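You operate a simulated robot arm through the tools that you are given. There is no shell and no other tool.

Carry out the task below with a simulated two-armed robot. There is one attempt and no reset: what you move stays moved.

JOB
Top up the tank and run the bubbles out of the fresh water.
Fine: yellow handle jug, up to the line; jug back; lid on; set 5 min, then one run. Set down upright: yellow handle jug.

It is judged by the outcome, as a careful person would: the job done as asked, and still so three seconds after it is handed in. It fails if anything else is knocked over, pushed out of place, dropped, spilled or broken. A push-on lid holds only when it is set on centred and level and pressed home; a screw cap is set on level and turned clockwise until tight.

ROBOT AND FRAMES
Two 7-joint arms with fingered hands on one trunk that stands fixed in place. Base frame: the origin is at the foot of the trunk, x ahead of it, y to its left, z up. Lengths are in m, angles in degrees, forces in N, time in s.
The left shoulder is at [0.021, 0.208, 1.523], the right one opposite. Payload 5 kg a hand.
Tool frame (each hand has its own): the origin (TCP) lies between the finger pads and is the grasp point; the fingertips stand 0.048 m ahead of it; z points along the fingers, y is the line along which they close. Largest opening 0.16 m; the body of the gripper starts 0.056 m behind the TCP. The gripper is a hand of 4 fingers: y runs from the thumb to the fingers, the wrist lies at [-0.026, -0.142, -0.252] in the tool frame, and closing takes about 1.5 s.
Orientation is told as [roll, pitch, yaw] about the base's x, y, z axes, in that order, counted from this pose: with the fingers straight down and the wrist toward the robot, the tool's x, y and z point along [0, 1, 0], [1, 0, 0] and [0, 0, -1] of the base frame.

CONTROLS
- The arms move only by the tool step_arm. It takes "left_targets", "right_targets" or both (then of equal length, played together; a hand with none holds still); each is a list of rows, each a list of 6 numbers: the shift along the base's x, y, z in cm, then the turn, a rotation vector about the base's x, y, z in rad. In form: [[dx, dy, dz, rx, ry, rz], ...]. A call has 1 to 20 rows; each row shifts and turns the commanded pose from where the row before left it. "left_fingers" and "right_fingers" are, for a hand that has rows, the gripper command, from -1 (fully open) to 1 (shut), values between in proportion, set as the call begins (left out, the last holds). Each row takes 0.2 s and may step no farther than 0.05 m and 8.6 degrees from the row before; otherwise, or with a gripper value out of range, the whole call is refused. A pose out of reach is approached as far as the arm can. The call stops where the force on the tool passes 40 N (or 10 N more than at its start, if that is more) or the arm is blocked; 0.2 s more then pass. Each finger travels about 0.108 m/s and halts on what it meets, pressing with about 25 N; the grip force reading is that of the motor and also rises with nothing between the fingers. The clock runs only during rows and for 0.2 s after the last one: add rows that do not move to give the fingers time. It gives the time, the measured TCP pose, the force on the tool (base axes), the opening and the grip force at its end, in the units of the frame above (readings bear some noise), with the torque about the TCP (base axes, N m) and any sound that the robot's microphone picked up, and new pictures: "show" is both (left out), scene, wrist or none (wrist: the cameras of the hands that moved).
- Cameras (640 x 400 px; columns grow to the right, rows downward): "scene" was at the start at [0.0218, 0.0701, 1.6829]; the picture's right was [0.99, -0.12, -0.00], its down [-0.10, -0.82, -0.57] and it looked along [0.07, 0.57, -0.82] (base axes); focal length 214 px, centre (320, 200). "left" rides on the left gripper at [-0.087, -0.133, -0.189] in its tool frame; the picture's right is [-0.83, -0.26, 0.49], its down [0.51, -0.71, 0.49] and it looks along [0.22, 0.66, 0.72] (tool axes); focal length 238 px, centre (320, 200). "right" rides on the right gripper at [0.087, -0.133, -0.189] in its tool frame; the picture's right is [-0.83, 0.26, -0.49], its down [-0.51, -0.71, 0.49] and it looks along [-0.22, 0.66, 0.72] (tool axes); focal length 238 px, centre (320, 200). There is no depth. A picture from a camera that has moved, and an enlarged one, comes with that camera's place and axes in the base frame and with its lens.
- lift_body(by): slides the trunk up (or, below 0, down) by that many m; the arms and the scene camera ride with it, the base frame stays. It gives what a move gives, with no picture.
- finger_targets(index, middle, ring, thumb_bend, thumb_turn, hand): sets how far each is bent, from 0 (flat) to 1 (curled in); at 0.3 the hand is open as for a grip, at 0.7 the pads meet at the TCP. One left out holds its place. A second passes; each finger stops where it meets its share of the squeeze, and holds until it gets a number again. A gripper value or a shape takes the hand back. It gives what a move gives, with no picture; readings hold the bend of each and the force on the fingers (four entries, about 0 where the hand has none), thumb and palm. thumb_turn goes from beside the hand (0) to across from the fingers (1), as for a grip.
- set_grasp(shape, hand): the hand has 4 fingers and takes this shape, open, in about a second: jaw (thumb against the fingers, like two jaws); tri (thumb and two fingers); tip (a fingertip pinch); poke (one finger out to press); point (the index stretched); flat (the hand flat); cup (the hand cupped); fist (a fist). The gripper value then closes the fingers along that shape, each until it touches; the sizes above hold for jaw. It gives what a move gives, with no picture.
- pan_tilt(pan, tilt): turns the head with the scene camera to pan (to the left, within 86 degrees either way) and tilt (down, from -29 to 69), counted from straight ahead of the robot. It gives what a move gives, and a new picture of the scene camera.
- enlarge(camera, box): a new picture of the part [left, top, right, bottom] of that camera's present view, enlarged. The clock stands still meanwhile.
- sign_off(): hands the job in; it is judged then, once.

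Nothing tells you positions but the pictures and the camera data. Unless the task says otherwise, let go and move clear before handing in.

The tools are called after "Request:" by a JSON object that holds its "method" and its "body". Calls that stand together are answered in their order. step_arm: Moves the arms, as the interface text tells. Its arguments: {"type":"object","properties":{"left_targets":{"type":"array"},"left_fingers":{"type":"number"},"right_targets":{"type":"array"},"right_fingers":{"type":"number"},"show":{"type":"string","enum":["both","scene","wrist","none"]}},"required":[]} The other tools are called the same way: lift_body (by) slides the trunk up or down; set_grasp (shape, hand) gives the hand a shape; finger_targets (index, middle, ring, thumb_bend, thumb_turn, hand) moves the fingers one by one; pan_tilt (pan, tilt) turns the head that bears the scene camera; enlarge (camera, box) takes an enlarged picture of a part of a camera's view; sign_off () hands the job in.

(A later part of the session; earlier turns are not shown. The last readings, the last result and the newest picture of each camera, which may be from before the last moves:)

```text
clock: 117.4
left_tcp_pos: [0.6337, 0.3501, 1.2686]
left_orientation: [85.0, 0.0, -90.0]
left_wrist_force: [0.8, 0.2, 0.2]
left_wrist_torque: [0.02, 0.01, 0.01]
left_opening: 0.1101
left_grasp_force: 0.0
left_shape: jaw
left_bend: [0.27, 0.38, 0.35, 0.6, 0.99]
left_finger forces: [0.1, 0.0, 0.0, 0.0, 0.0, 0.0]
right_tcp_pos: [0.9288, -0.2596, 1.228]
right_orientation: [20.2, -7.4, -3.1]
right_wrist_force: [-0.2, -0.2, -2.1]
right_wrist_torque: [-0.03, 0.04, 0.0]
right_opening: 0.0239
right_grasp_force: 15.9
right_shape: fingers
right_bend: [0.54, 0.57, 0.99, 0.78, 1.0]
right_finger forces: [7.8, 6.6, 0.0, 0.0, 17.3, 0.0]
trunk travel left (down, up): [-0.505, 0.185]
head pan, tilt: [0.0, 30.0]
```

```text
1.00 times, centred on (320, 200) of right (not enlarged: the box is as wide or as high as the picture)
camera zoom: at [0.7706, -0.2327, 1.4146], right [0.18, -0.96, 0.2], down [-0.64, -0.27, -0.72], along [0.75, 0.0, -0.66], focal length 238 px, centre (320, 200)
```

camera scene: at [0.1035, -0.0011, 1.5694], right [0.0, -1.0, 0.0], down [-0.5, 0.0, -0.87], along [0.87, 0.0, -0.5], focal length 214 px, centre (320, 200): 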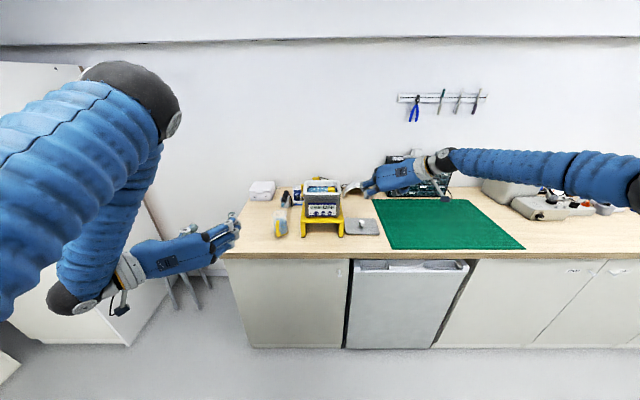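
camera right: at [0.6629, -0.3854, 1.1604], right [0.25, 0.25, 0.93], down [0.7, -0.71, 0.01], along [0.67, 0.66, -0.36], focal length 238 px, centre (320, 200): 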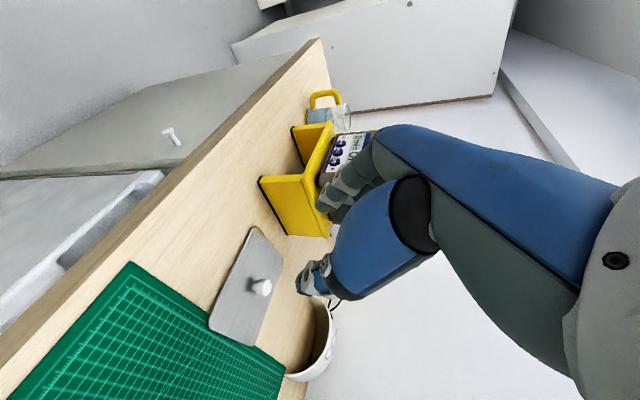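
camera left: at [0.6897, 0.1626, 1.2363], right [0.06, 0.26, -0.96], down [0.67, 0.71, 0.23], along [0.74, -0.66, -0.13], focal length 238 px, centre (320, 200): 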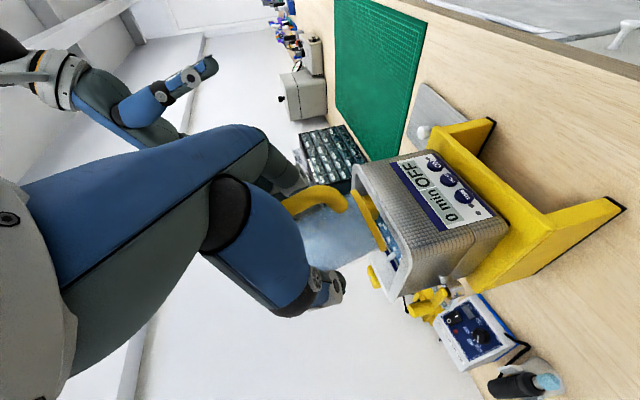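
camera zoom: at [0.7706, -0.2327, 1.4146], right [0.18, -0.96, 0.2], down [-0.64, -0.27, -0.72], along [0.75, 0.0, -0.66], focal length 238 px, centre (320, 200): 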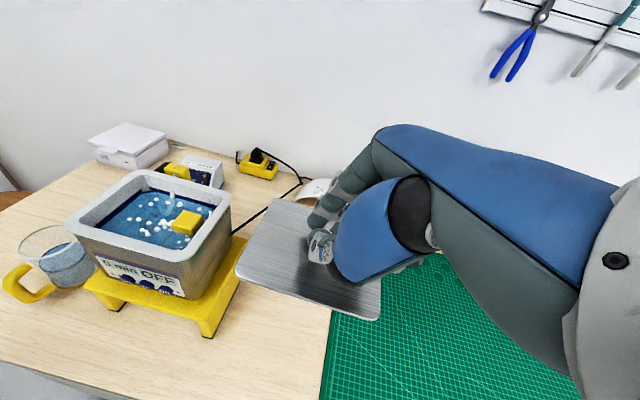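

The lid is close to level. I'll carry it over the tank, turning it about 3° to match the tank's heading and correcting the slight right-low tilt on the way.

Request:
{"method": "step_arm", "body": {"right_targets": [[0.5, 3.3, 0, -0.0025, 0, 0.007], [0.5, 3.3, 0, -0.0025, 0, 0.007], [0.5, 3.3, 0, -0.0025, 0, 0.007], [0.5, 3.3, 0, -0.0025, 0, 0.007], [0.5, 3.3, 0, -0.0025, 0, 0.007], [0.5, 3.3, 0, -0.0025, 0, 0.007], [0.4, 3.3, 0, -0.0025, 0, 0.007], [0, 0, 0, 0, 0, 0]], "show": "wrist"}}

Request:
{"method": "enlarge", "body": {"camera": "scene", "box": [290, 180, 370, 235]}}

Request:
{"method": "enlarge", "body": {"camera": "right", "box": [180, 120, 420, 320]}}

```text
clock: 119.2
left_tcp_pos: [0.6337, 0.3462, 1.2698]
left_orientation: [85.0, 0.1, -90.1]
left_wrist_force: [0.4, -0.3, 0.1]
left_wrist_torque: [0.04, 0.03, 0.05]
left_opening: 0.1097
left_grasp_force: 0.1
left_shape: jaw
left_bend: [0.27, 0.38, 0.35, 0.6, 0.99]
left_finger forces: [0.0, 0.1, 0.1, 0.0, 0.0, 0.0]
right_tcp_pos: [0.9637, -0.029, 1.2294]
right_orientation: [19.4, -7.6, -0.2]
right_wrist_force: [-0.6, -1.2, -1.2]
right_wrist_torque: [0.05, 0.04, 0.03]
right_opening: 0.0238
right_grasp_force: 16.4
right_shape: fingers
right_bend: [0.54, 0.57, 0.99, 0.78, 1.0]
right_finger forces: [7.9, 6.6, 0.0, 0.0, 17.2, 0.0]
trunk travel left (down, up): [-0.505, 0.185]
head pan, tilt: [0.0, 30.0]
camera right: at [0.8036, -0.0092, 1.4162], right [0.23, -0.95, 0.22], down [-0.62, -0.31, -0.72], along [0.75, 0.03, -0.66], focal length 238 px, centre (320, 200)
```

right: 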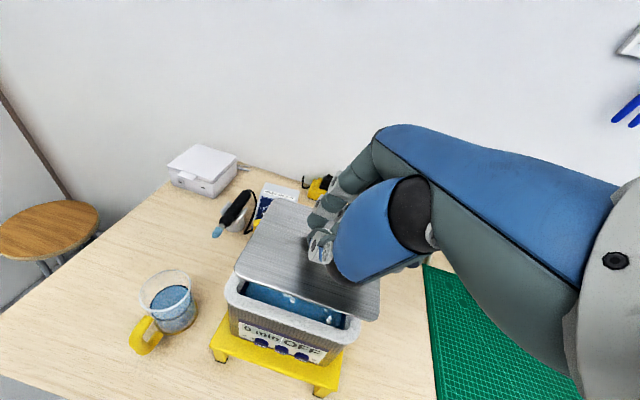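

```text
7.27 times, centred on (330, 208) of scene
camera zoom: at [0.1038, -0.0029, 1.6993], right [0.0, -1.0, 0.0], down [-0.5, 0.0, -0.87], along [0.87, 0.0, -0.5], focal length 1560 px, centre (247, 146)
```

zoom: 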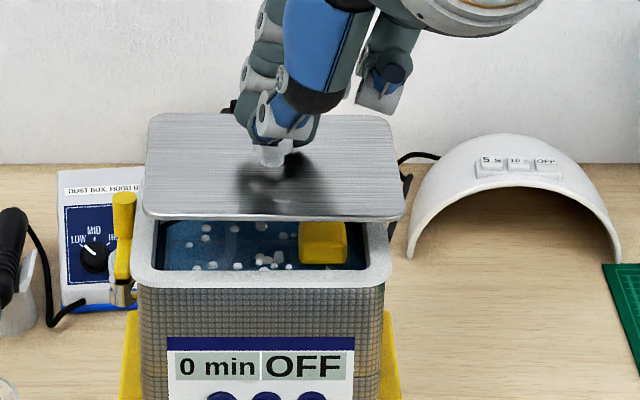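

```text
2.00 times, centred on (300, 220) of right
camera zoom: at [0.8036, -0.0092, 1.4162], right [0.23, -0.95, 0.22], down [-0.62, -0.31, -0.72], along [0.75, 0.03, -0.66], focal length 477 px, centre (360, 160)
```

zoom: 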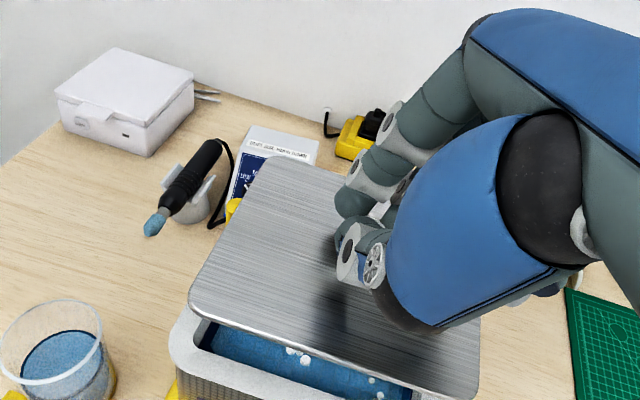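

The lid is over the tank, about 7 mm too far right and 5 mm too near by my measurements. I'll correct that and lower to just above the rim.

Request:
{"method": "step_arm", "body": {"right_targets": [[0.25, 0.37, -0.7, 0, 0, 0], [0.25, 0.38, -0.7, 0, 0, 0], [0, 0, -0.8, 0, 0, 0], [0, 0, -0.6, 0, 0, 0], [0, 0, 0, 0, 0, 0]], "show": "none"}}

Request:
{"method": "enlarge", "body": {"camera": "scene", "box": [295, 190, 355, 235]}}

Request:
{"method": "enlarge", "body": {"camera": "right", "box": [200, 180, 400, 340]}}

```text
clock: 120.4
left_tcp_pos: [0.6332, 0.3485, 1.2692]
left_orientation: [85.0, 0.0, -89.9]
left_wrist_force: [1.0, -0.5, 0.4]
left_wrist_torque: [0.02, -0.02, 0.01]
left_opening: 0.1102
left_grasp_force: 0.0
left_shape: jaw
left_bend: [0.27, 0.38, 0.35, 0.6, 0.99]
left_finger forces: [0.1, 0.1, 0.1, 0.1, 0.0, 0.1]
right_tcp_pos: [0.9691, -0.0195, 1.2003]
right_orientation: [19.4, -7.4, -0.3]
right_wrist_force: [-0.1, 0.0, -0.7]
right_wrist_torque: [-0.02, -0.04, 0.0]
right_opening: 0.0241
right_grasp_force: 15.7
right_shape: fingers
right_bend: [0.54, 0.57, 0.99, 0.78, 1.0]
right_finger forces: [8.1, 6.6, 0.1, 0.1, 16.6, 0.0]
trunk travel left (down, up): [-0.505, 0.185]
head pan, tilt: [0.0, 30.0]
```

```text
8.89 times, centred on (325, 212) of scene
camera zoom: at [0.1038, -0.0012, 1.6993], right [0.0, -1.0, 0.0], down [-0.5, 0.0, -0.87], along [0.87, 0.0, -0.5], focal length 1906 px, centre (276, 89)
```

zoom: 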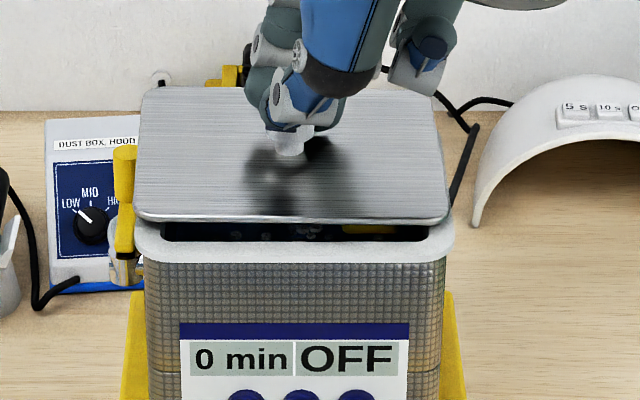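

```text
2.50 times, centred on (300, 260) of right
camera zoom: at [0.8089, 0.001, 1.387], right [0.23, -0.95, 0.22], down [-0.62, -0.31, -0.72], along [0.75, 0.03, -0.66], focal length 596 px, centre (370, 50)
```

zoom: 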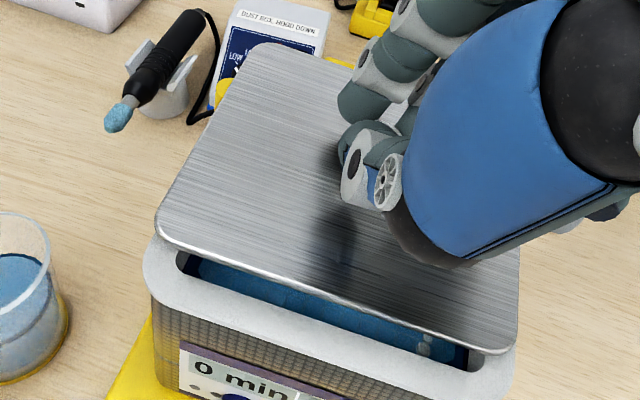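

In both views the lid is centred on the rim within a couple of millimetres. I'll lower slowly and watch for contact.

Request:
{"method": "step_arm", "body": {"right_targets": [[0, 0, -0.3, 0, 0, 0], [0, 0, -0.3, 0, 0, 0], [0, 0, -0.3, 0, 0, 0], [0, 0, 0, 0, 0, 0]], "show": "none"}}

Request:
{"method": "enlarge", "body": {"camera": "scene", "box": [295, 190, 355, 235]}}

Request:
{"method": "enlarge", "body": {"camera": "right", "box": [200, 180, 400, 340]}}

```text
clock: 121.4
left_tcp_pos: [0.6326, 0.3496, 1.2694]
left_orientation: [85.1, 0.1, -90.0]
left_wrist_force: [0.6, -0.1, -0.3]
left_wrist_torque: [0.0, 0.01, 0.0]
left_opening: 0.1096
left_grasp_force: 0.0
left_shape: jaw
left_bend: [0.27, 0.38, 0.35, 0.6, 0.99]
left_finger forces: [0.0, 0.0, 0.1, 0.0, 0.0, 0.1]
right_tcp_pos: [0.9687, -0.0191, 1.1966]
right_orientation: [19.4, -7.9, -0.2]
right_wrist_force: [-0.5, 0.0, 22.8]
right_wrist_torque: [-0.11, -1.04, 0.02]
right_opening: 0.0239
right_grasp_force: 25.2
right_shape: fingers
right_bend: [0.55, 0.57, 0.99, 0.79, 1.0]
right_finger forces: [9.8, 21.9, 0.1, 0.0, 18.4, 0.0]
trunk travel left (down, up): [-0.505, 0.185]
head pan, tilt: [0.0, 30.0]
```

```text
8.89 times, centred on (325, 212) of scene
camera zoom: at [0.1011, -0.0011, 1.6997], right [0.0, -1.0, 0.0], down [-0.5, 0.0, -0.87], along [0.87, 0.0, -0.5], focal length 1906 px, centre (276, 89)
```

zoom: 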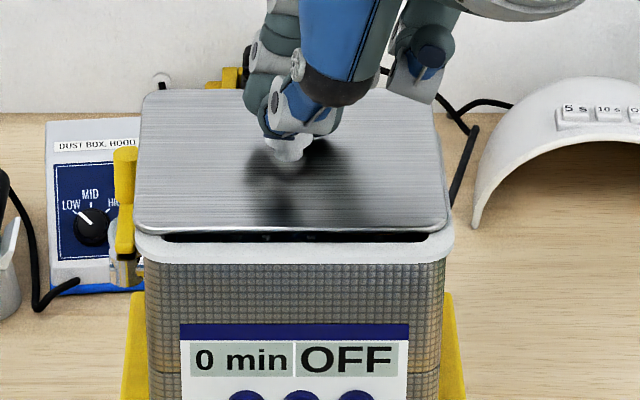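

```text
2.50 times, centred on (300, 260) of right
camera zoom: at [0.807, 0.0016, 1.3824], right [0.23, -0.95, 0.22], down [-0.62, -0.31, -0.72], along [0.75, 0.03, -0.66], focal length 596 px, centre (370, 50)
```

zoom: 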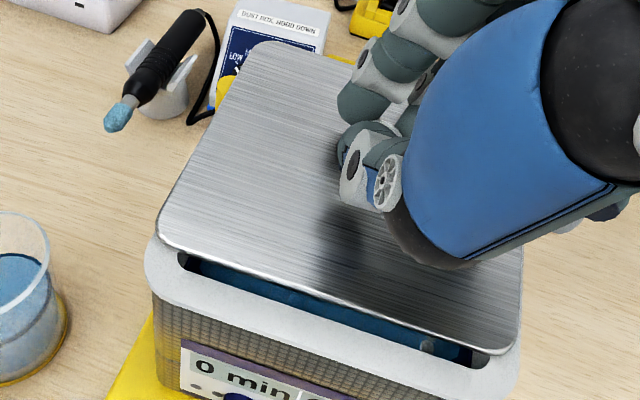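

Contact came early (23 N, with a tilt moment), so one side is touching first. I'll back off slightly and look from the left wrist camera, which is about at rim height.

Request:
{"method": "step_arm", "body": {"right_targets": [[0, 0, 0.4, 0, 0, 0], [0, 0, 0, 0, 0, 0]], "show": "none"}}

Request:
{"method": "enlarge", "body": {"camera": "left", "box": [0, 0, 640, 400]}}

Request:
{"method": "enlarge", "body": {"camera": "left", "box": [310, 80, 430, 200]}}

```text
clock: 122.0
left_tcp_pos: [0.6318, 0.3496, 1.2715]
left_orientation: [85.0, 0.0, -90.0]
left_wrist_force: [0.2, -1.0, 0.0]
left_wrist_torque: [0.01, -0.02, -0.01]
left_opening: 0.11
left_grasp_force: 0.1
left_shape: jaw
left_bend: [0.27, 0.38, 0.35, 0.6, 0.99]
left_finger forces: [0.1, 0.0, 0.1, 0.0, 0.0, 0.1]
right_tcp_pos: [0.9672, -0.0199, 1.1981]
right_orientation: [19.2, -7.7, -0.3]
right_wrist_force: [1.6, 1.1, 18.9]
right_wrist_torque: [-0.11, -1.02, 0.04]
right_opening: 0.0236
right_grasp_force: 24.1
right_shape: fingers
right_bend: [0.55, 0.57, 0.99, 0.79, 1.0]
right_finger forces: [9.7, 21.3, 0.0, 0.1, 16.9, 0.1]
trunk travel left (down, up): [-0.505, 0.185]
head pan, tilt: [0.0, 30.0]
```

```text
1.00 times, centred on (320, 200) of left (not enlarged: the box is as wide or as high as the picture)
camera zoom: at [0.4351, 0.482, 1.2003], right [0.41, 0.26, -0.87], down [0.53, 0.71, 0.46], along [0.74, -0.66, 0.15], focal length 238 px, centre (320, 200)
```

zoom: 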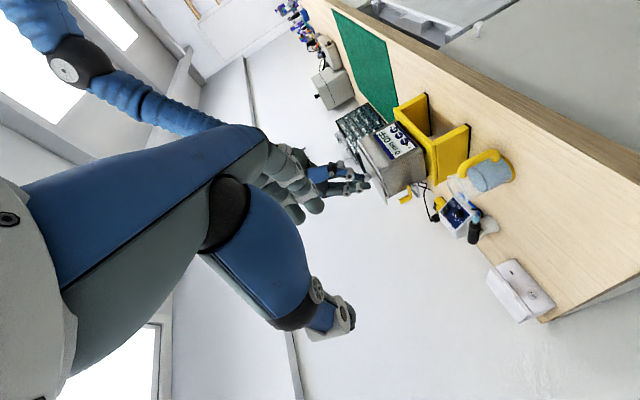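

```text
3.33 times, centred on (370, 140) of left
camera zoom: at [0.4351, 0.482, 1.2003], right [0.41, 0.26, -0.87], down [0.53, 0.71, 0.46], along [0.74, -0.66, 0.15], focal length 794 px, centre (153, 400)
```

zoom: 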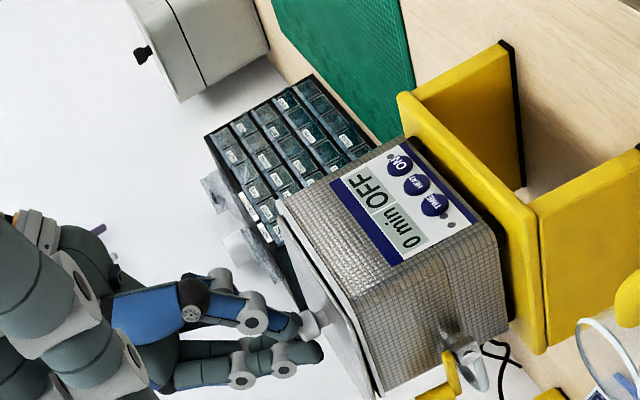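

Request:
{"method": "enlarge", "body": {"camera": "left", "box": [345, 130, 400, 205]}}

Request:
{"method": "enlarge", "body": {"camera": "left", "box": [350, 150, 390, 200]}}

```text
5.33 times, centred on (372, 168) of left
camera zoom: at [0.4351, 0.482, 1.2003], right [0.41, 0.26, -0.87], down [0.53, 0.71, 0.46], along [0.74, -0.66, 0.15], focal length 1271 px, centre (40, 373)
```

zoom: 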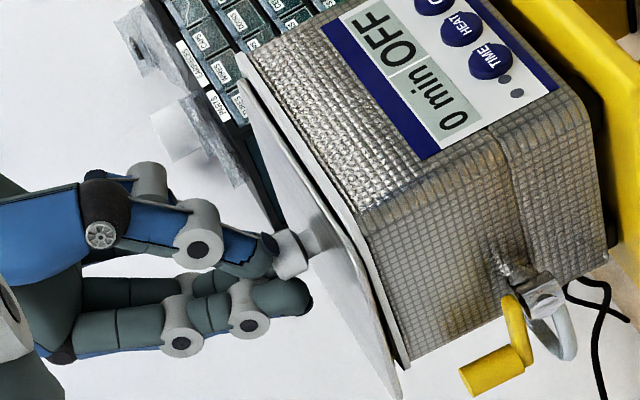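

```text
8.00 times, centred on (370, 175) of left
camera zoom: at [0.4351, 0.482, 1.2003], right [0.41, 0.26, -0.87], down [0.53, 0.71, 0.46], along [0.74, -0.66, 0.15], focal length 1907 px, centre (-80, 400)
```

zoom: 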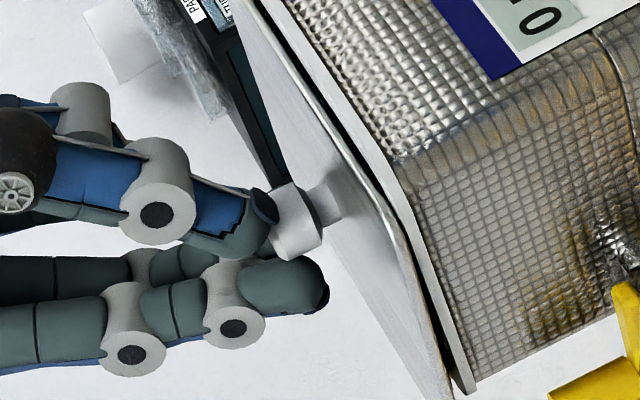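

Re-triangulating the rim from head pictures at different heights shows it's at z ≈ 1.133 with its centre near x = 0.976, so the lid is about 2.5 cm too far forward and resting on the far rim. I'll lift it, bring it back, and check again.

Request:
{"method": "step_arm", "body": {"right_targets": [[0, 0, 0.8, 0, 0, 0], [0, 0, 0.8, 0, 0, 0], [-0.8, -0.1, 0, 0, 0, 0], [-0.9, -0.1, 0, 0, 0, 0], [-0.8, 0, 0, 0, 0, 0], [0, 0, 0, 0, 0, 0]], "show": "none"}}

Request:
{"method": "enlarge", "body": {"camera": "scene", "box": [295, 190, 355, 235]}}

Request:
{"method": "enlarge", "body": {"camera": "right", "box": [200, 180, 400, 340]}}

Request:
{"method": "enlarge", "body": {"camera": "left", "box": [345, 130, 400, 205]}}

```text
clock: 123.4
left_tcp_pos: [0.6341, 0.3483, 1.2684]
left_orientation: [84.9, 0.0, -90.0]
left_wrist_force: [0.8, -0.1, 0.2]
left_wrist_torque: [-0.04, 0.01, 0.06]
left_opening: 0.1101
left_grasp_force: 0.1
left_shape: jaw
left_bend: [0.27, 0.38, 0.35, 0.6, 0.99]
left_finger forces: [0.0, 0.0, 0.0, 0.0, 0.0, 0.0]
right_tcp_pos: [0.9427, -0.0223, 1.2113]
right_orientation: [19.2, -7.5, -0.1]
right_wrist_force: [0.2, 0.1, -2.1]
right_wrist_torque: [-0.01, 0.07, 0.02]
right_opening: 0.0236
right_grasp_force: 15.5
right_shape: fingers
right_bend: [0.55, 0.58, 0.99, 0.79, 1.0]
right_finger forces: [8.4, 6.8, 0.1, 0.0, 17.1, 0.0]
trunk travel left (down, up): [-0.505, 0.185]
head pan, tilt: [0.0, 30.0]
```

```text
8.89 times, centred on (325, 212) of scene
camera zoom: at [0.1044, -0.0011, 1.6993], right [0.0, -1.0, 0.0], down [-0.5, 0.0, -0.87], along [0.87, 0.0, -0.5], focal length 1906 px, centre (276, 89)
```

zoom: 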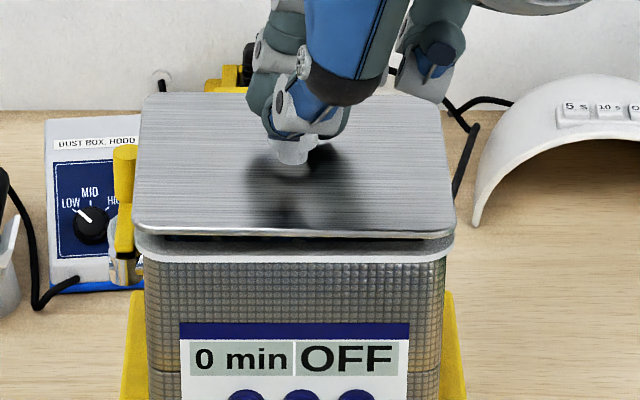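

```text
2.50 times, centred on (300, 260) of right
camera zoom: at [0.7836, -0.0005, 1.3976], right [0.23, -0.95, 0.22], down [-0.62, -0.31, -0.72], along [0.75, 0.03, -0.66], focal length 596 px, centre (370, 50)
```

zoom: 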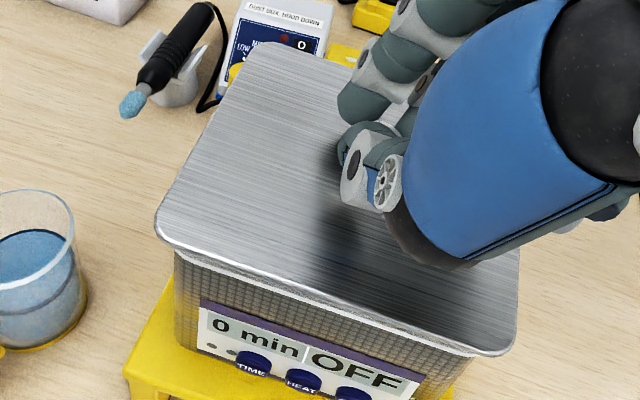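

```text
5.33 times, centred on (372, 168) of left
camera zoom: at [0.4369, 0.4819, 1.1995], right [0.41, 0.26, -0.87], down [0.53, 0.71, 0.46], along [0.74, -0.66, 0.15], focal length 1271 px, centre (40, 373)
```

zoom: 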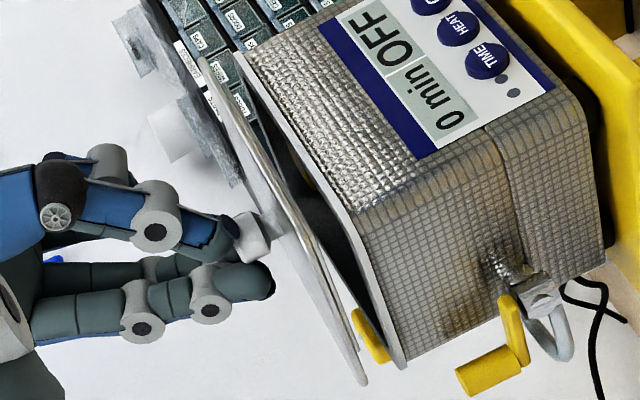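

Now all three views agree: the lid sits squarely above the rim, about 2 cm up, matched at near, far, left and right edges. Lowering slowly.

Request:
{"method": "step_arm", "body": {"right_targets": [[0, 0, -0.5, 0, 0, 0], [0, 0, -0.4, 0, 0, 0], [0, 0, -0.2, 0, 0, 0], [0, 0, -0.2, 0, 0, 0], [0, 0, 0, 0, 0, 0]], "show": "none"}}

Request:
{"method": "enlarge", "body": {"camera": "scene", "box": [295, 190, 355, 235]}}

Request:
{"method": "enlarge", "body": {"camera": "left", "box": [345, 130, 400, 205]}}

Request:
{"method": "enlarge", "body": {"camera": "right", "box": [200, 180, 400, 340]}}

```text
clock: 124.6
left_tcp_pos: [0.6326, 0.3496, 1.2689]
left_orientation: [85.0, 0.0, -90.0]
left_wrist_force: [1.1, 0.8, 0.9]
left_wrist_torque: [-0.01, 0.0, 0.0]
left_opening: 0.1095
left_grasp_force: 0.0
left_shape: jaw
left_bend: [0.27, 0.38, 0.35, 0.6, 0.99]
left_finger forces: [0.0, 0.1, 0.0, 0.0, 0.1, 0.0]
right_tcp_pos: [0.9436, -0.021, 1.1983]
right_orientation: [19.1, -7.5, -0.2]
right_wrist_force: [-0.2, 0.5, -1.0]
right_wrist_torque: [-0.04, 0.03, -0.02]
right_opening: 0.0237
right_grasp_force: 16.7
right_shape: fingers
right_bend: [0.54, 0.58, 0.99, 0.79, 1.0]
right_finger forces: [8.6, 7.5, 0.0, 0.0, 17.5, 0.0]
trunk travel left (down, up): [-0.505, 0.185]
head pan, tilt: [0.0, 30.0]
```

```text
8.89 times, centred on (325, 212) of scene
camera zoom: at [0.1039, -0.0011, 1.6993], right [0.0, -1.0, 0.0], down [-0.5, 0.0, -0.87], along [0.87, 0.0, -0.5], focal length 1906 px, centre (276, 89)
```

zoom: 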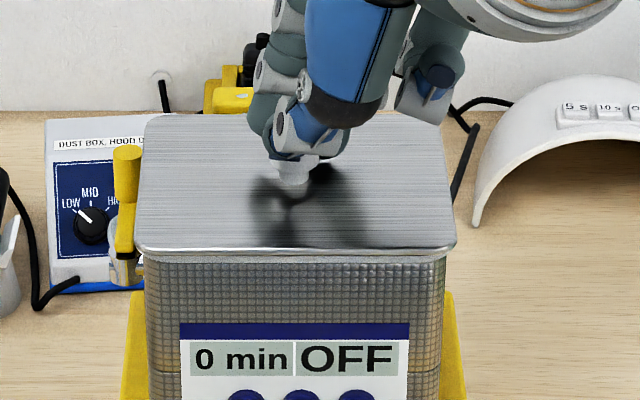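

```text
5.33 times, centred on (372, 168) of left
camera zoom: at [0.4366, 0.482, 1.1997], right [0.41, 0.26, -0.87], down [0.53, 0.71, 0.46], along [0.74, -0.66, 0.15], focal length 1271 px, centre (40, 373)
```

zoom: 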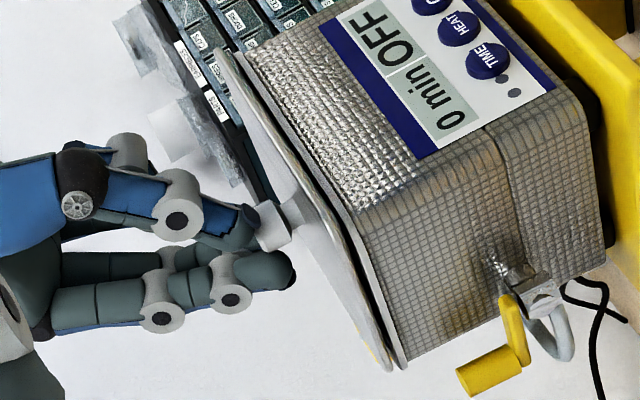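

```text
2.50 times, centred on (300, 260) of right
camera zoom: at [0.7834, -0.0008, 1.3848], right [0.23, -0.95, 0.22], down [-0.62, -0.31, -0.72], along [0.75, 0.03, -0.66], focal length 596 px, centre (370, 50)
```

zoom: 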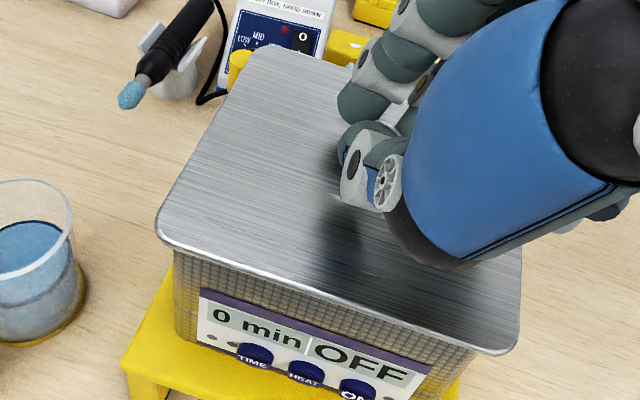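

Still free, with an even gap of several millimetres all round. Lowering on to contact.

Request:
{"method": "step_arm", "body": {"right_targets": [[0, 0, -0.2, 0, 0, 0], [0, 0, -0.2, 0, 0, 0], [0, 0, -0.2, 0, 0, 0], [0, 0, 0, 0, 0, 0]], "show": "none"}}

Request:
{"method": "enlarge", "body": {"camera": "left", "box": [345, 130, 400, 205]}}

Request:
{"method": "enlarge", "body": {"camera": "scene", "box": [300, 195, 350, 228]}}

```text
clock: 125.6
left_tcp_pos: [0.6322, 0.3489, 1.2702]
left_orientation: [85.0, 0.0, -90.0]
left_wrist_force: [0.8, 0.5, 0.3]
left_wrist_torque: [0.05, 0.04, 0.01]
left_opening: 0.1098
left_grasp_force: 0.1
left_shape: jaw
left_bend: [0.27, 0.38, 0.35, 0.6, 0.99]
left_finger forces: [0.0, 0.0, 0.1, 0.0, 0.0, 0.1]
right_tcp_pos: [0.9423, -0.0213, 1.1957]
right_orientation: [19.3, -7.8, -0.2]
right_wrist_force: [-1.1, -1.3, 14.4]
right_wrist_torque: [0.07, -0.34, 0.02]
right_opening: 0.0242
right_grasp_force: 21.3
right_shape: fingers
right_bend: [0.54, 0.57, 0.99, 0.8, 1.0]
right_finger forces: [10.5, 9.9, 0.0, 0.1, 22.6, 0.0]
trunk travel left (down, up): [-0.505, 0.185]
head pan, tilt: [0.0, 30.0]
```

```text
5.33 times, centred on (372, 168) of left
camera zoom: at [0.4353, 0.4818, 1.2004], right [0.41, 0.26, -0.87], down [0.53, 0.71, 0.46], along [0.74, -0.66, 0.15], focal length 1271 px, centre (40, 373)
```

zoom: 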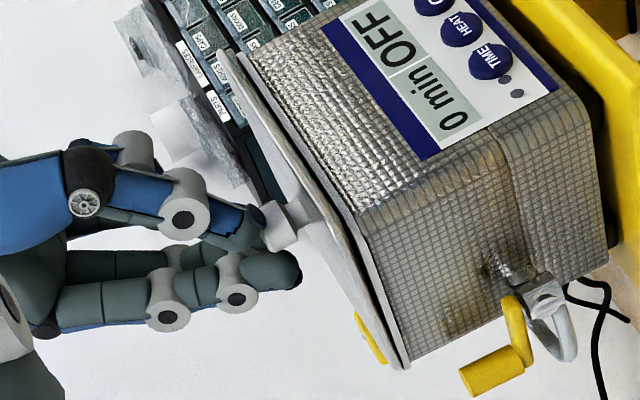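

```text
12.12 times, centred on (325, 212) of scene
camera zoom: at [0.102, -0.0012, 1.6996], right [0.0, -1.0, 0.0], down [-0.5, 0.0, -0.87], along [0.87, 0.0, -0.5], focal length 2600 px, centre (259, 61)
```

zoom: 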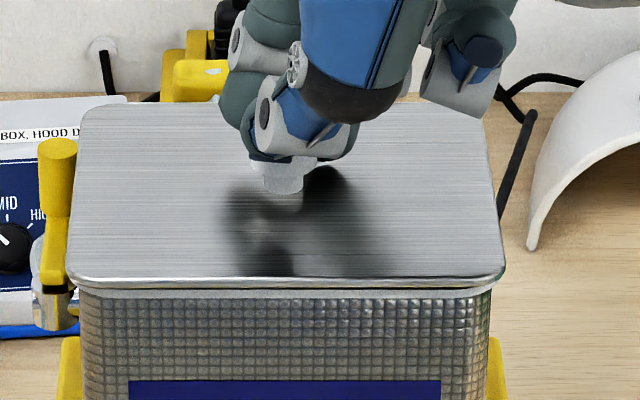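

The lid is resting on the rim: 14 N, with the contact force acting close to its centre, so it's sitting evenly. I'll press down to push it home.

Request:
{"method": "step_arm", "body": {"right_targets": [[0, 0, -0.2, 0, 0, 0], [0, 0, -0.2, 0, 0, 0], [0, 0, 0, 0, 0, 0], [0, 0, 0, 0, 0, 0]], "show": "none"}}

Request:
{"method": "enlarge", "body": {"camera": "left", "box": [345, 130, 400, 205]}}

Request:
{"method": "enlarge", "body": {"camera": "scene", "box": [300, 195, 350, 228]}}

```text
clock: 126.6
left_tcp_pos: [0.6302, 0.348, 1.2704]
left_orientation: [85.2, 0.0, -89.9]
left_wrist_force: [-0.1, 0.3, -0.6]
left_wrist_torque: [0.03, 0.02, 0.0]
left_opening: 0.1101
left_grasp_force: 0.0
left_shape: jaw
left_bend: [0.27, 0.38, 0.35, 0.6, 0.99]
left_finger forces: [0.0, 0.0, 0.0, 0.1, 0.0, 0.0]
right_tcp_pos: [0.943, -0.0213, 1.1946]
right_orientation: [19.3, -8.0, -0.2]
right_wrist_force: [-3.9, -2.1, 36.4]
right_wrist_torque: [0.12, -1.09, 0.09]
right_opening: 0.0246
right_grasp_force: 29.4
right_shape: fingers
right_bend: [0.53, 0.57, 0.99, 0.8, 1.0]
right_finger forces: [12.5, 19.1, 0.0, 0.1, 28.0, 0.1]
trunk travel left (down, up): [-0.505, 0.185]
head pan, tilt: [0.0, 30.0]
```

```text
5.33 times, centred on (372, 168) of left
camera zoom: at [0.4334, 0.4818, 1.2012], right [0.41, 0.26, -0.87], down [0.53, 0.71, 0.46], along [0.74, -0.66, 0.16], focal length 1271 px, centre (40, 373)
```

zoom: 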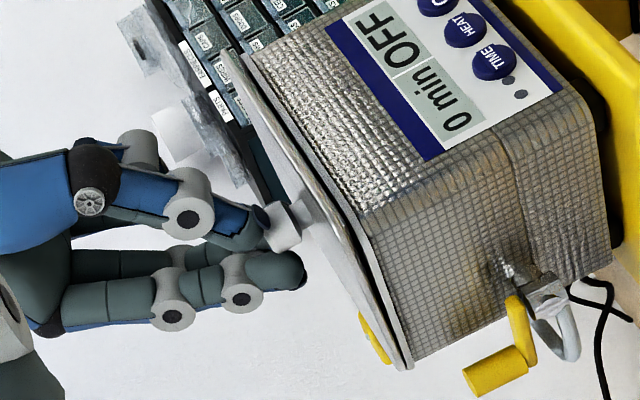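

```text
12.12 times, centred on (325, 212) of scene
camera zoom: at [0.0992, -0.0012, 1.6998], right [0.0, -1.0, 0.0], down [-0.5, 0.0, -0.87], along [0.87, 0.0, -0.5], focal length 2600 px, centre (259, 61)
```

zoom: 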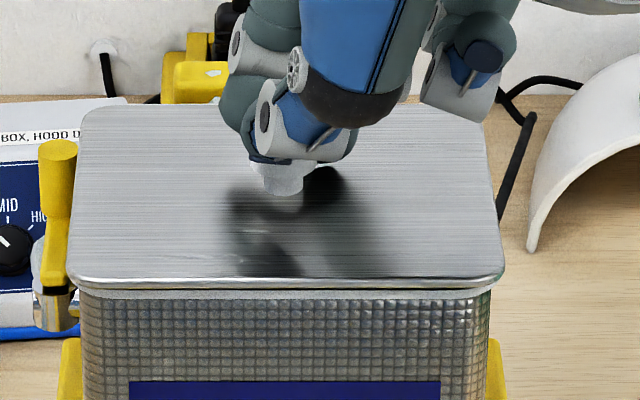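

36 N is on the lid and it looks seated evenly on the rim. I'll ease off the pressure and open the fingers.

Request:
{"method": "step_arm", "body": {"right_targets": [[0, 0, 0.2, 0, 0, 0], [0, 0, 0.2, 0, 0, 0], [0, 0, 0.1, 0, 0, 0], [0, 0, 0, 0, 0, 0]], "show": "none"}}

Request:
{"method": "finger_targets", "body": {"hand": "right", "index": 0.45, "middle": 0.45, "thumb_bend": 0.62}}

Request:
{"method": "enlarge", "body": {"camera": "left", "box": [345, 130, 400, 205]}}

Request:
{"method": "enlarge", "body": {"camera": "scene", "box": [300, 195, 350, 228]}}

```text
clock: 127.6
left_tcp_pos: [0.632, 0.3483, 1.2699]
left_orientation: [85.2, 0.1, -90.0]
left_wrist_force: [0.0, 0.2, -0.4]
left_wrist_torque: [0.02, -0.01, 0.0]
left_opening: 0.1098
left_grasp_force: 0.1
left_shape: jaw
left_bend: [0.27, 0.38, 0.35, 0.6, 0.99]
left_finger forces: [0.0, 0.1, 0.1, 0.1, 0.0, 0.0]
right_tcp_pos: [0.9429, -0.0202, 1.1955]
right_orientation: [19.2, -7.7, -0.2]
right_wrist_force: [3.2, -2.5, 23.0]
right_wrist_torque: [-0.04, -1.06, -0.08]
right_opening: 0.0243
right_grasp_force: 24.8
right_shape: fingers
right_bend: [0.53, 0.57, 0.99, 0.8, 1.0]
right_finger forces: [11.6, 18.1, 0.0, 0.1, 19.8, 0.0]
trunk travel left (down, up): [-0.505, 0.185]
head pan, tilt: [0.0, 30.0]
```

```text
clock: 128.6
left_tcp_pos: [0.6331, 0.3496, 1.2699]
left_orientation: [85.0, 0.0, -90.0]
left_wrist_force: [0.1, -0.6, 0.5]
left_wrist_torque: [0.0, -0.02, -0.01]
left_opening: 0.11
left_grasp_force: 0.0
left_shape: jaw
left_bend: [0.27, 0.38, 0.35, 0.6, 0.99]
left_finger forces: [0.0, 0.0, 0.0, 0.0, 0.1, 0.1]
right_tcp_pos: [0.9413, -0.0203, 1.1925]
right_orientation: [19.2, -7.4, 0.0]
right_wrist_force: [2.1, 0.2, 15.6]
right_wrist_torque: [0.13, 0.11, -0.02]
right_opening: 0.0669
right_grasp_force: 7.2
right_shape: fingers
right_bend: [0.45, 0.45, 0.99, 0.67, 1.0]
right_finger forces: [0.0, 0.0, 0.0, 0.0, 15.0, 0.0]
trunk travel left (down, up): [-0.505, 0.185]
head pan, tilt: [0.0, 30.0]
```

```text
5.33 times, centred on (372, 168) of left
camera zoom: at [0.4356, 0.482, 1.2001], right [0.41, 0.26, -0.87], down [0.53, 0.71, 0.46], along [0.74, -0.66, 0.15], focal length 1271 px, centre (40, 373)
```

zoom: 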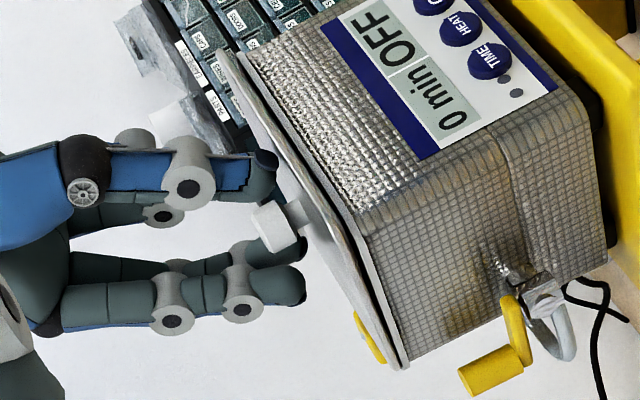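

```text
12.12 times, centred on (325, 212) of scene
camera zoom: at [0.1025, -0.001, 1.6994], right [0.0, -1.0, 0.0], down [-0.5, 0.0, -0.87], along [0.87, 0.0, -0.5], focal length 2600 px, centre (259, 61)
```

zoom: 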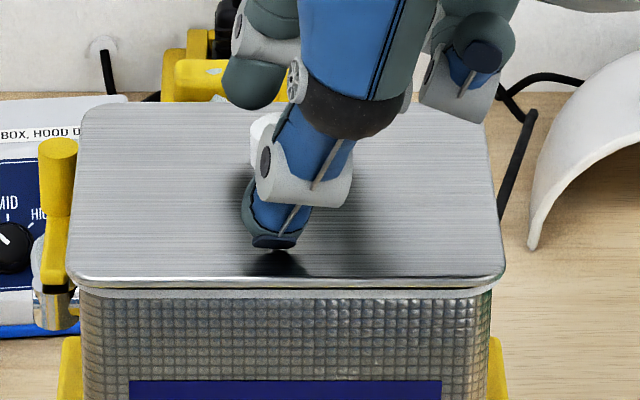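

The fingers are off the knob, with the thumb just touching the lid's top. Rising straight up and clear.

Request:
{"method": "step_arm", "body": {"right_targets": [[0, 0, 0.5, 0, 0, 0], [0, 0, 1, 0, 0, 0], [0, 0, 2, 0, 0, 0], [0, 0, 3, 0, 0, 0], [0, 0, 4, 0, 0, 0], [-3, -3, 2, 0, 0, 0], [-3, -4, 0, 0, 0, 0], [-3, -4, 0, 0, 0, 0], [0, 0, 0, 0, 0, 0]], "show": "none"}}

Request:
{"method": "enlarge", "body": {"camera": "scene", "box": [295, 190, 355, 235]}}

Request:
{"method": "enlarge", "body": {"camera": "left", "box": [345, 130, 400, 205]}}

Request:
{"method": "enlarge", "body": {"camera": "right", "box": [80, 80, 400, 300]}}

```text
clock: 130.6
left_tcp_pos: [0.6341, 0.3508, 1.2701]
left_orientation: [84.9, 0.0, -90.0]
left_wrist_force: [-0.1, -0.5, -0.4]
left_wrist_torque: [-0.02, -0.04, -0.07]
left_opening: 0.11
left_grasp_force: 0.1
left_shape: jaw
left_bend: [0.27, 0.38, 0.35, 0.6, 0.99]
left_finger forces: [0.1, 0.1, 0.0, 0.0, 0.1, 0.0]
right_tcp_pos: [0.8522, -0.1296, 1.3195]
right_orientation: [19.1, -7.5, -0.1]
right_wrist_force: [1.1, 0.3, 0.1]
right_wrist_torque: [-0.07, 0.03, 0.0]
right_opening: 0.0767
right_grasp_force: 0.0
right_shape: fingers
right_bend: [0.45, 0.45, 0.99, 0.62, 1.0]
right_finger forces: [0.0, 0.1, 0.1, 0.1, 0.0, 0.0]
trunk travel left (down, up): [-0.505, 0.185]
head pan, tilt: [0.0, 30.0]
```

```text
8.89 times, centred on (325, 212) of scene
camera zoom: at [0.1046, 0.0006, 1.6992], right [0.0, -1.0, 0.0], down [-0.5, 0.0, -0.87], along [0.87, 0.0, -0.5], focal length 1906 px, centre (276, 89)
```

zoom: 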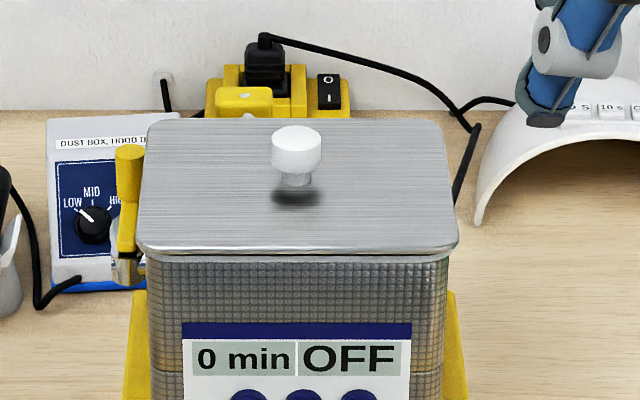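

```text
5.33 times, centred on (372, 168) of left
camera zoom: at [0.4369, 0.4833, 1.199], right [0.41, 0.26, -0.87], down [0.53, 0.71, 0.46], along [0.74, -0.66, 0.15], focal length 1271 px, centre (40, 373)
```

zoom: 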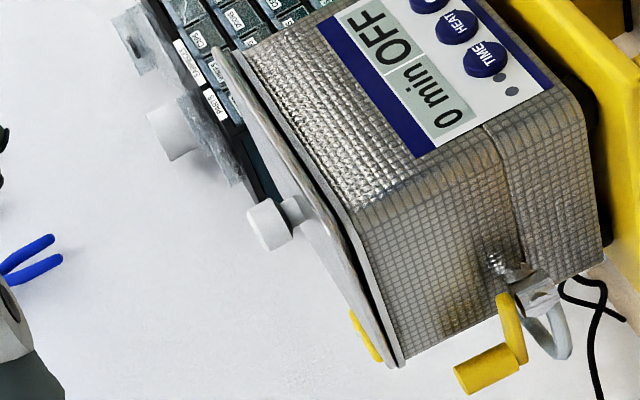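

```text
1.82 times, centred on (240, 190) of right
camera zoom: at [0.6926, -0.1086, 1.5048], right [0.23, -0.95, 0.22], down [-0.62, -0.32, -0.72], along [0.75, 0.03, -0.66], focal length 433 px, centre (466, 218)
```

zoom: 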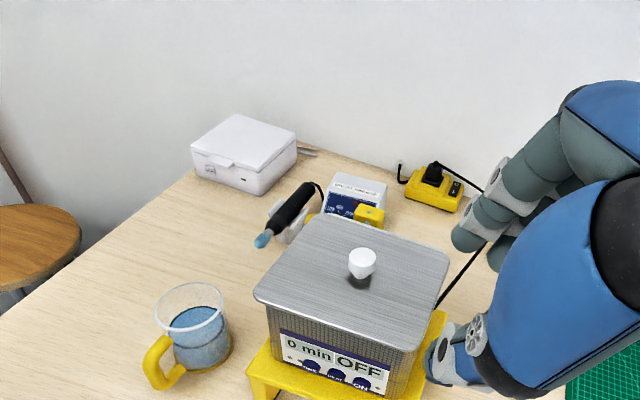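

The lid is on and the hand is clear. I'll zoom in on the seam between lid and rim to check it's level and fully down.

Request:
{"method": "enlarge", "body": {"camera": "left", "box": [352, 130, 377, 158]}}

Request:
{"method": "enlarge", "body": {"camera": "left", "box": [365, 165, 395, 200]}}

Request:
{"method": "enlarge", "body": {"camera": "scene", "box": [307, 212, 347, 222]}}

```text
14.29 times, centred on (364, 144) of left
camera zoom: at [0.4369, 0.4833, 1.199], right [0.41, 0.26, -0.87], down [0.53, 0.71, 0.46], along [0.74, -0.66, 0.15], focal length 3405 px, centre (-316, 1000)
```

zoom: 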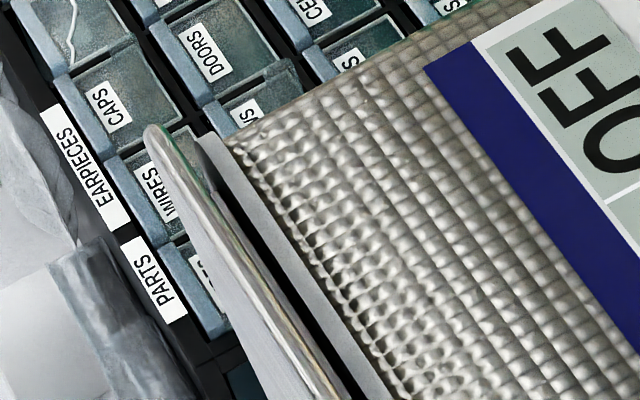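

```text
11.43 times, centred on (380, 182) of left
camera zoom: at [0.4369, 0.4833, 1.199], right [0.41, 0.26, -0.87], down [0.53, 0.71, 0.46], along [0.74, -0.66, 0.15], focal length 2724 px, centre (-366, 400)
```

zoom: 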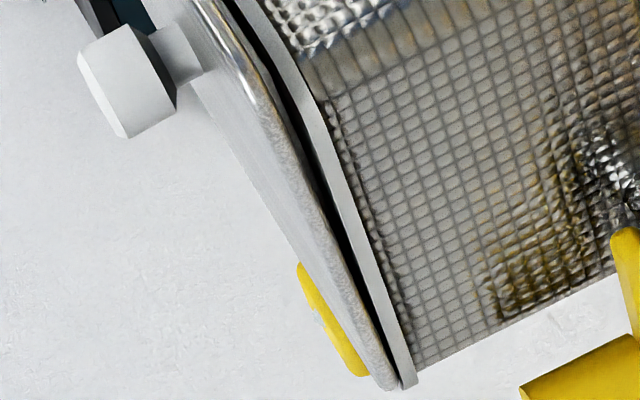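

```text
16.00 times, centred on (327, 217) of scene
camera zoom: at [0.1046, 0.0006, 1.6992], right [0.0, -1.0, 0.0], down [-0.5, 0.0, -0.87], along [0.87, 0.0, -0.5], focal length 3432 px, centre (208, -72)
```

zoom: 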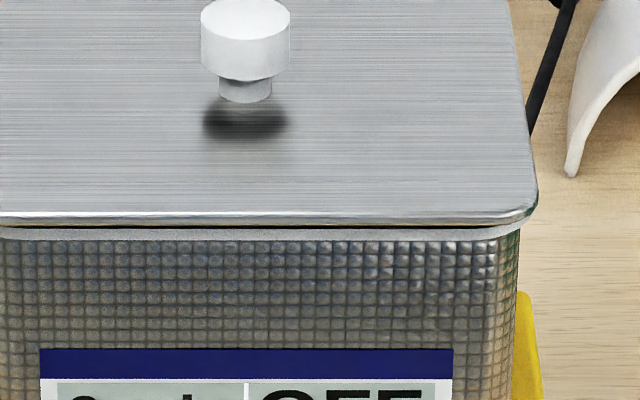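

The seam shows the far side down but the near side still 5–6 mm up, so the lid isn't fully home. I'll make the right hand a single-finger press and push down on the lid's near part.

Request:
{"method": "set_grasp", "body": {"hand": "right", "shape": "poke"}}

Request:
{"method": "enlarge", "body": {"camera": "scene", "box": [320, 130, 440, 230]}}

Request:
{"method": "enlarge", "body": {"camera": "right", "box": [180, 80, 500, 300]}}

```text
clock: 131.5
left_tcp_pos: [0.6338, 0.349, 1.2697]
left_orientation: [85.0, 0.0, -90.0]
left_wrist_force: [0.0, 0.5, -0.2]
left_wrist_torque: [0.03, 0.0, 0.03]
left_opening: 0.1099
left_grasp_force: 0.1
left_shape: jaw
left_bend: [0.27, 0.38, 0.35, 0.6, 0.99]
left_finger forces: [0.0, 0.1, 0.0, 0.0, 0.0, 0.0]
right_tcp_pos: [0.8519, -0.1309, 1.3192]
right_orientation: [19.2, -7.5, -0.2]
right_wrist_force: [0.2, -0.3, 0.6]
right_wrist_torque: [0.05, 0.0, -0.03]
right_opening: 0.0
right_grasp_force: 0.0
right_shape: poke
right_bend: [0.7, 0.7, 0.99, 1.0, 1.0]
right_finger forces: [0.0, 0.0, 0.0, 0.0, 0.0, 0.0]
trunk travel left (down, up): [-0.505, 0.185]
head pan, tilt: [0.0, 30.0]
```

```text
4.00 times, centred on (380, 180) of scene
camera zoom: at [0.1036, -0.0014, 1.6993], right [0.0, -1.0, 0.0], down [-0.5, 0.0, -0.87], along [0.87, 0.0, -0.5], focal length 858 px, centre (80, 280)
```

zoom: 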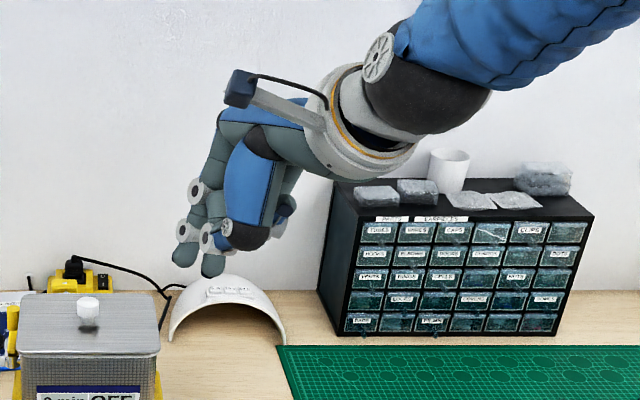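

```text
1.82 times, centred on (340, 190) of right
camera zoom: at [0.6922, -0.1107, 1.5052], right [0.23, -0.95, 0.22], down [-0.62, -0.31, -0.72], along [0.75, 0.03, -0.66], focal length 433 px, centre (284, 218)
```

zoom: 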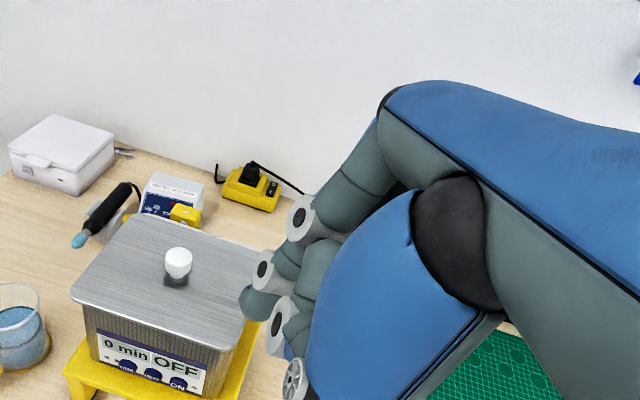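

In this shape the index and middle tips together make the pressing point, about 5.5 cm below the TCP. I'll bring them upright over the lid's near part.

Request:
{"method": "step_arm", "body": {"right_targets": [[1.65, 3.0, -1.5, -0.112, 0, 0], [1.65, 3.0, -2.0, -0.112, 0, 0], [1.65, 3.0, -2.5, -0.111, 0, 0], [1.65, 3.1, -3.0, 0, 0, 0], [0, 0, 0, 0, 0, 0]], "show": "none"}}

Request:
{"method": "enlarge", "body": {"camera": "scene", "box": [295, 190, 355, 235]}}

Request:
{"method": "enlarge", "body": {"camera": "left", "box": [345, 130, 400, 205]}}

```text
clock: 132.7
left_tcp_pos: [0.6319, 0.3482, 1.2705]
left_orientation: [85.0, 0.1, -90.0]
left_wrist_force: [-0.7, -1.5, 0.5]
left_wrist_torque: [0.01, 0.06, 0.07]
left_opening: 0.11
left_grasp_force: 0.2
left_shape: jaw
left_bend: [0.27, 0.38, 0.35, 0.6, 0.99]
left_finger forces: [0.0, 0.0, 0.1, 0.1, 0.1, 0.0]
right_tcp_pos: [0.9174, -0.0117, 1.2308]
right_orientation: [-0.2, -7.2, 2.4]
right_wrist_force: [-1.4, -0.7, 0.4]
right_wrist_torque: [0.04, -0.06, -0.02]
right_opening: 0.0
right_grasp_force: 0.0
right_shape: poke
right_bend: [0.7, 0.7, 0.99, 1.0, 1.0]
right_finger forces: [0.1, 0.0, 0.0, 0.1, 0.0, 0.0]
trunk travel left (down, up): [-0.505, 0.185]
head pan, tilt: [0.0, 30.0]
```

```text
8.89 times, centred on (325, 212) of scene
camera zoom: at [0.1019, -0.0025, 1.6995], right [0.0, -1.0, 0.0], down [-0.5, 0.0, -0.87], along [0.87, 0.0, -0.5], focal length 1906 px, centre (276, 89)
```

zoom: 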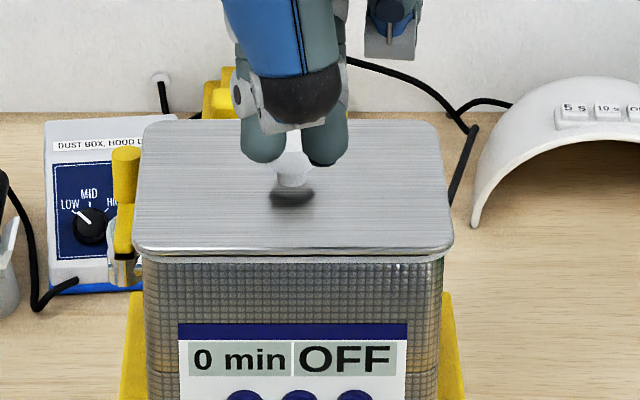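

```text
5.33 times, centred on (372, 168) of left
camera zoom: at [0.4351, 0.4809, 1.2007], right [0.41, 0.26, -0.87], down [0.53, 0.71, 0.46], along [0.74, -0.66, 0.15], focal length 1271 px, centre (40, 373)
```

zoom: 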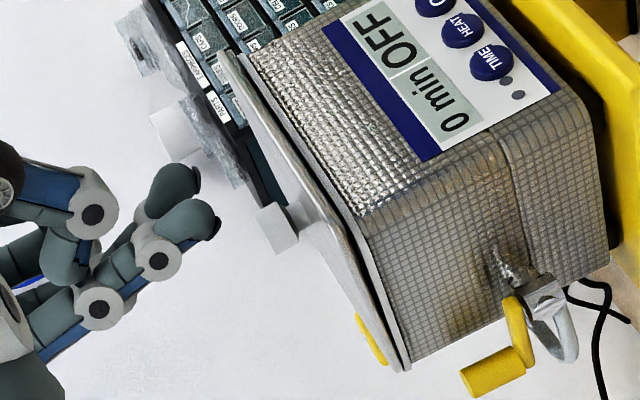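

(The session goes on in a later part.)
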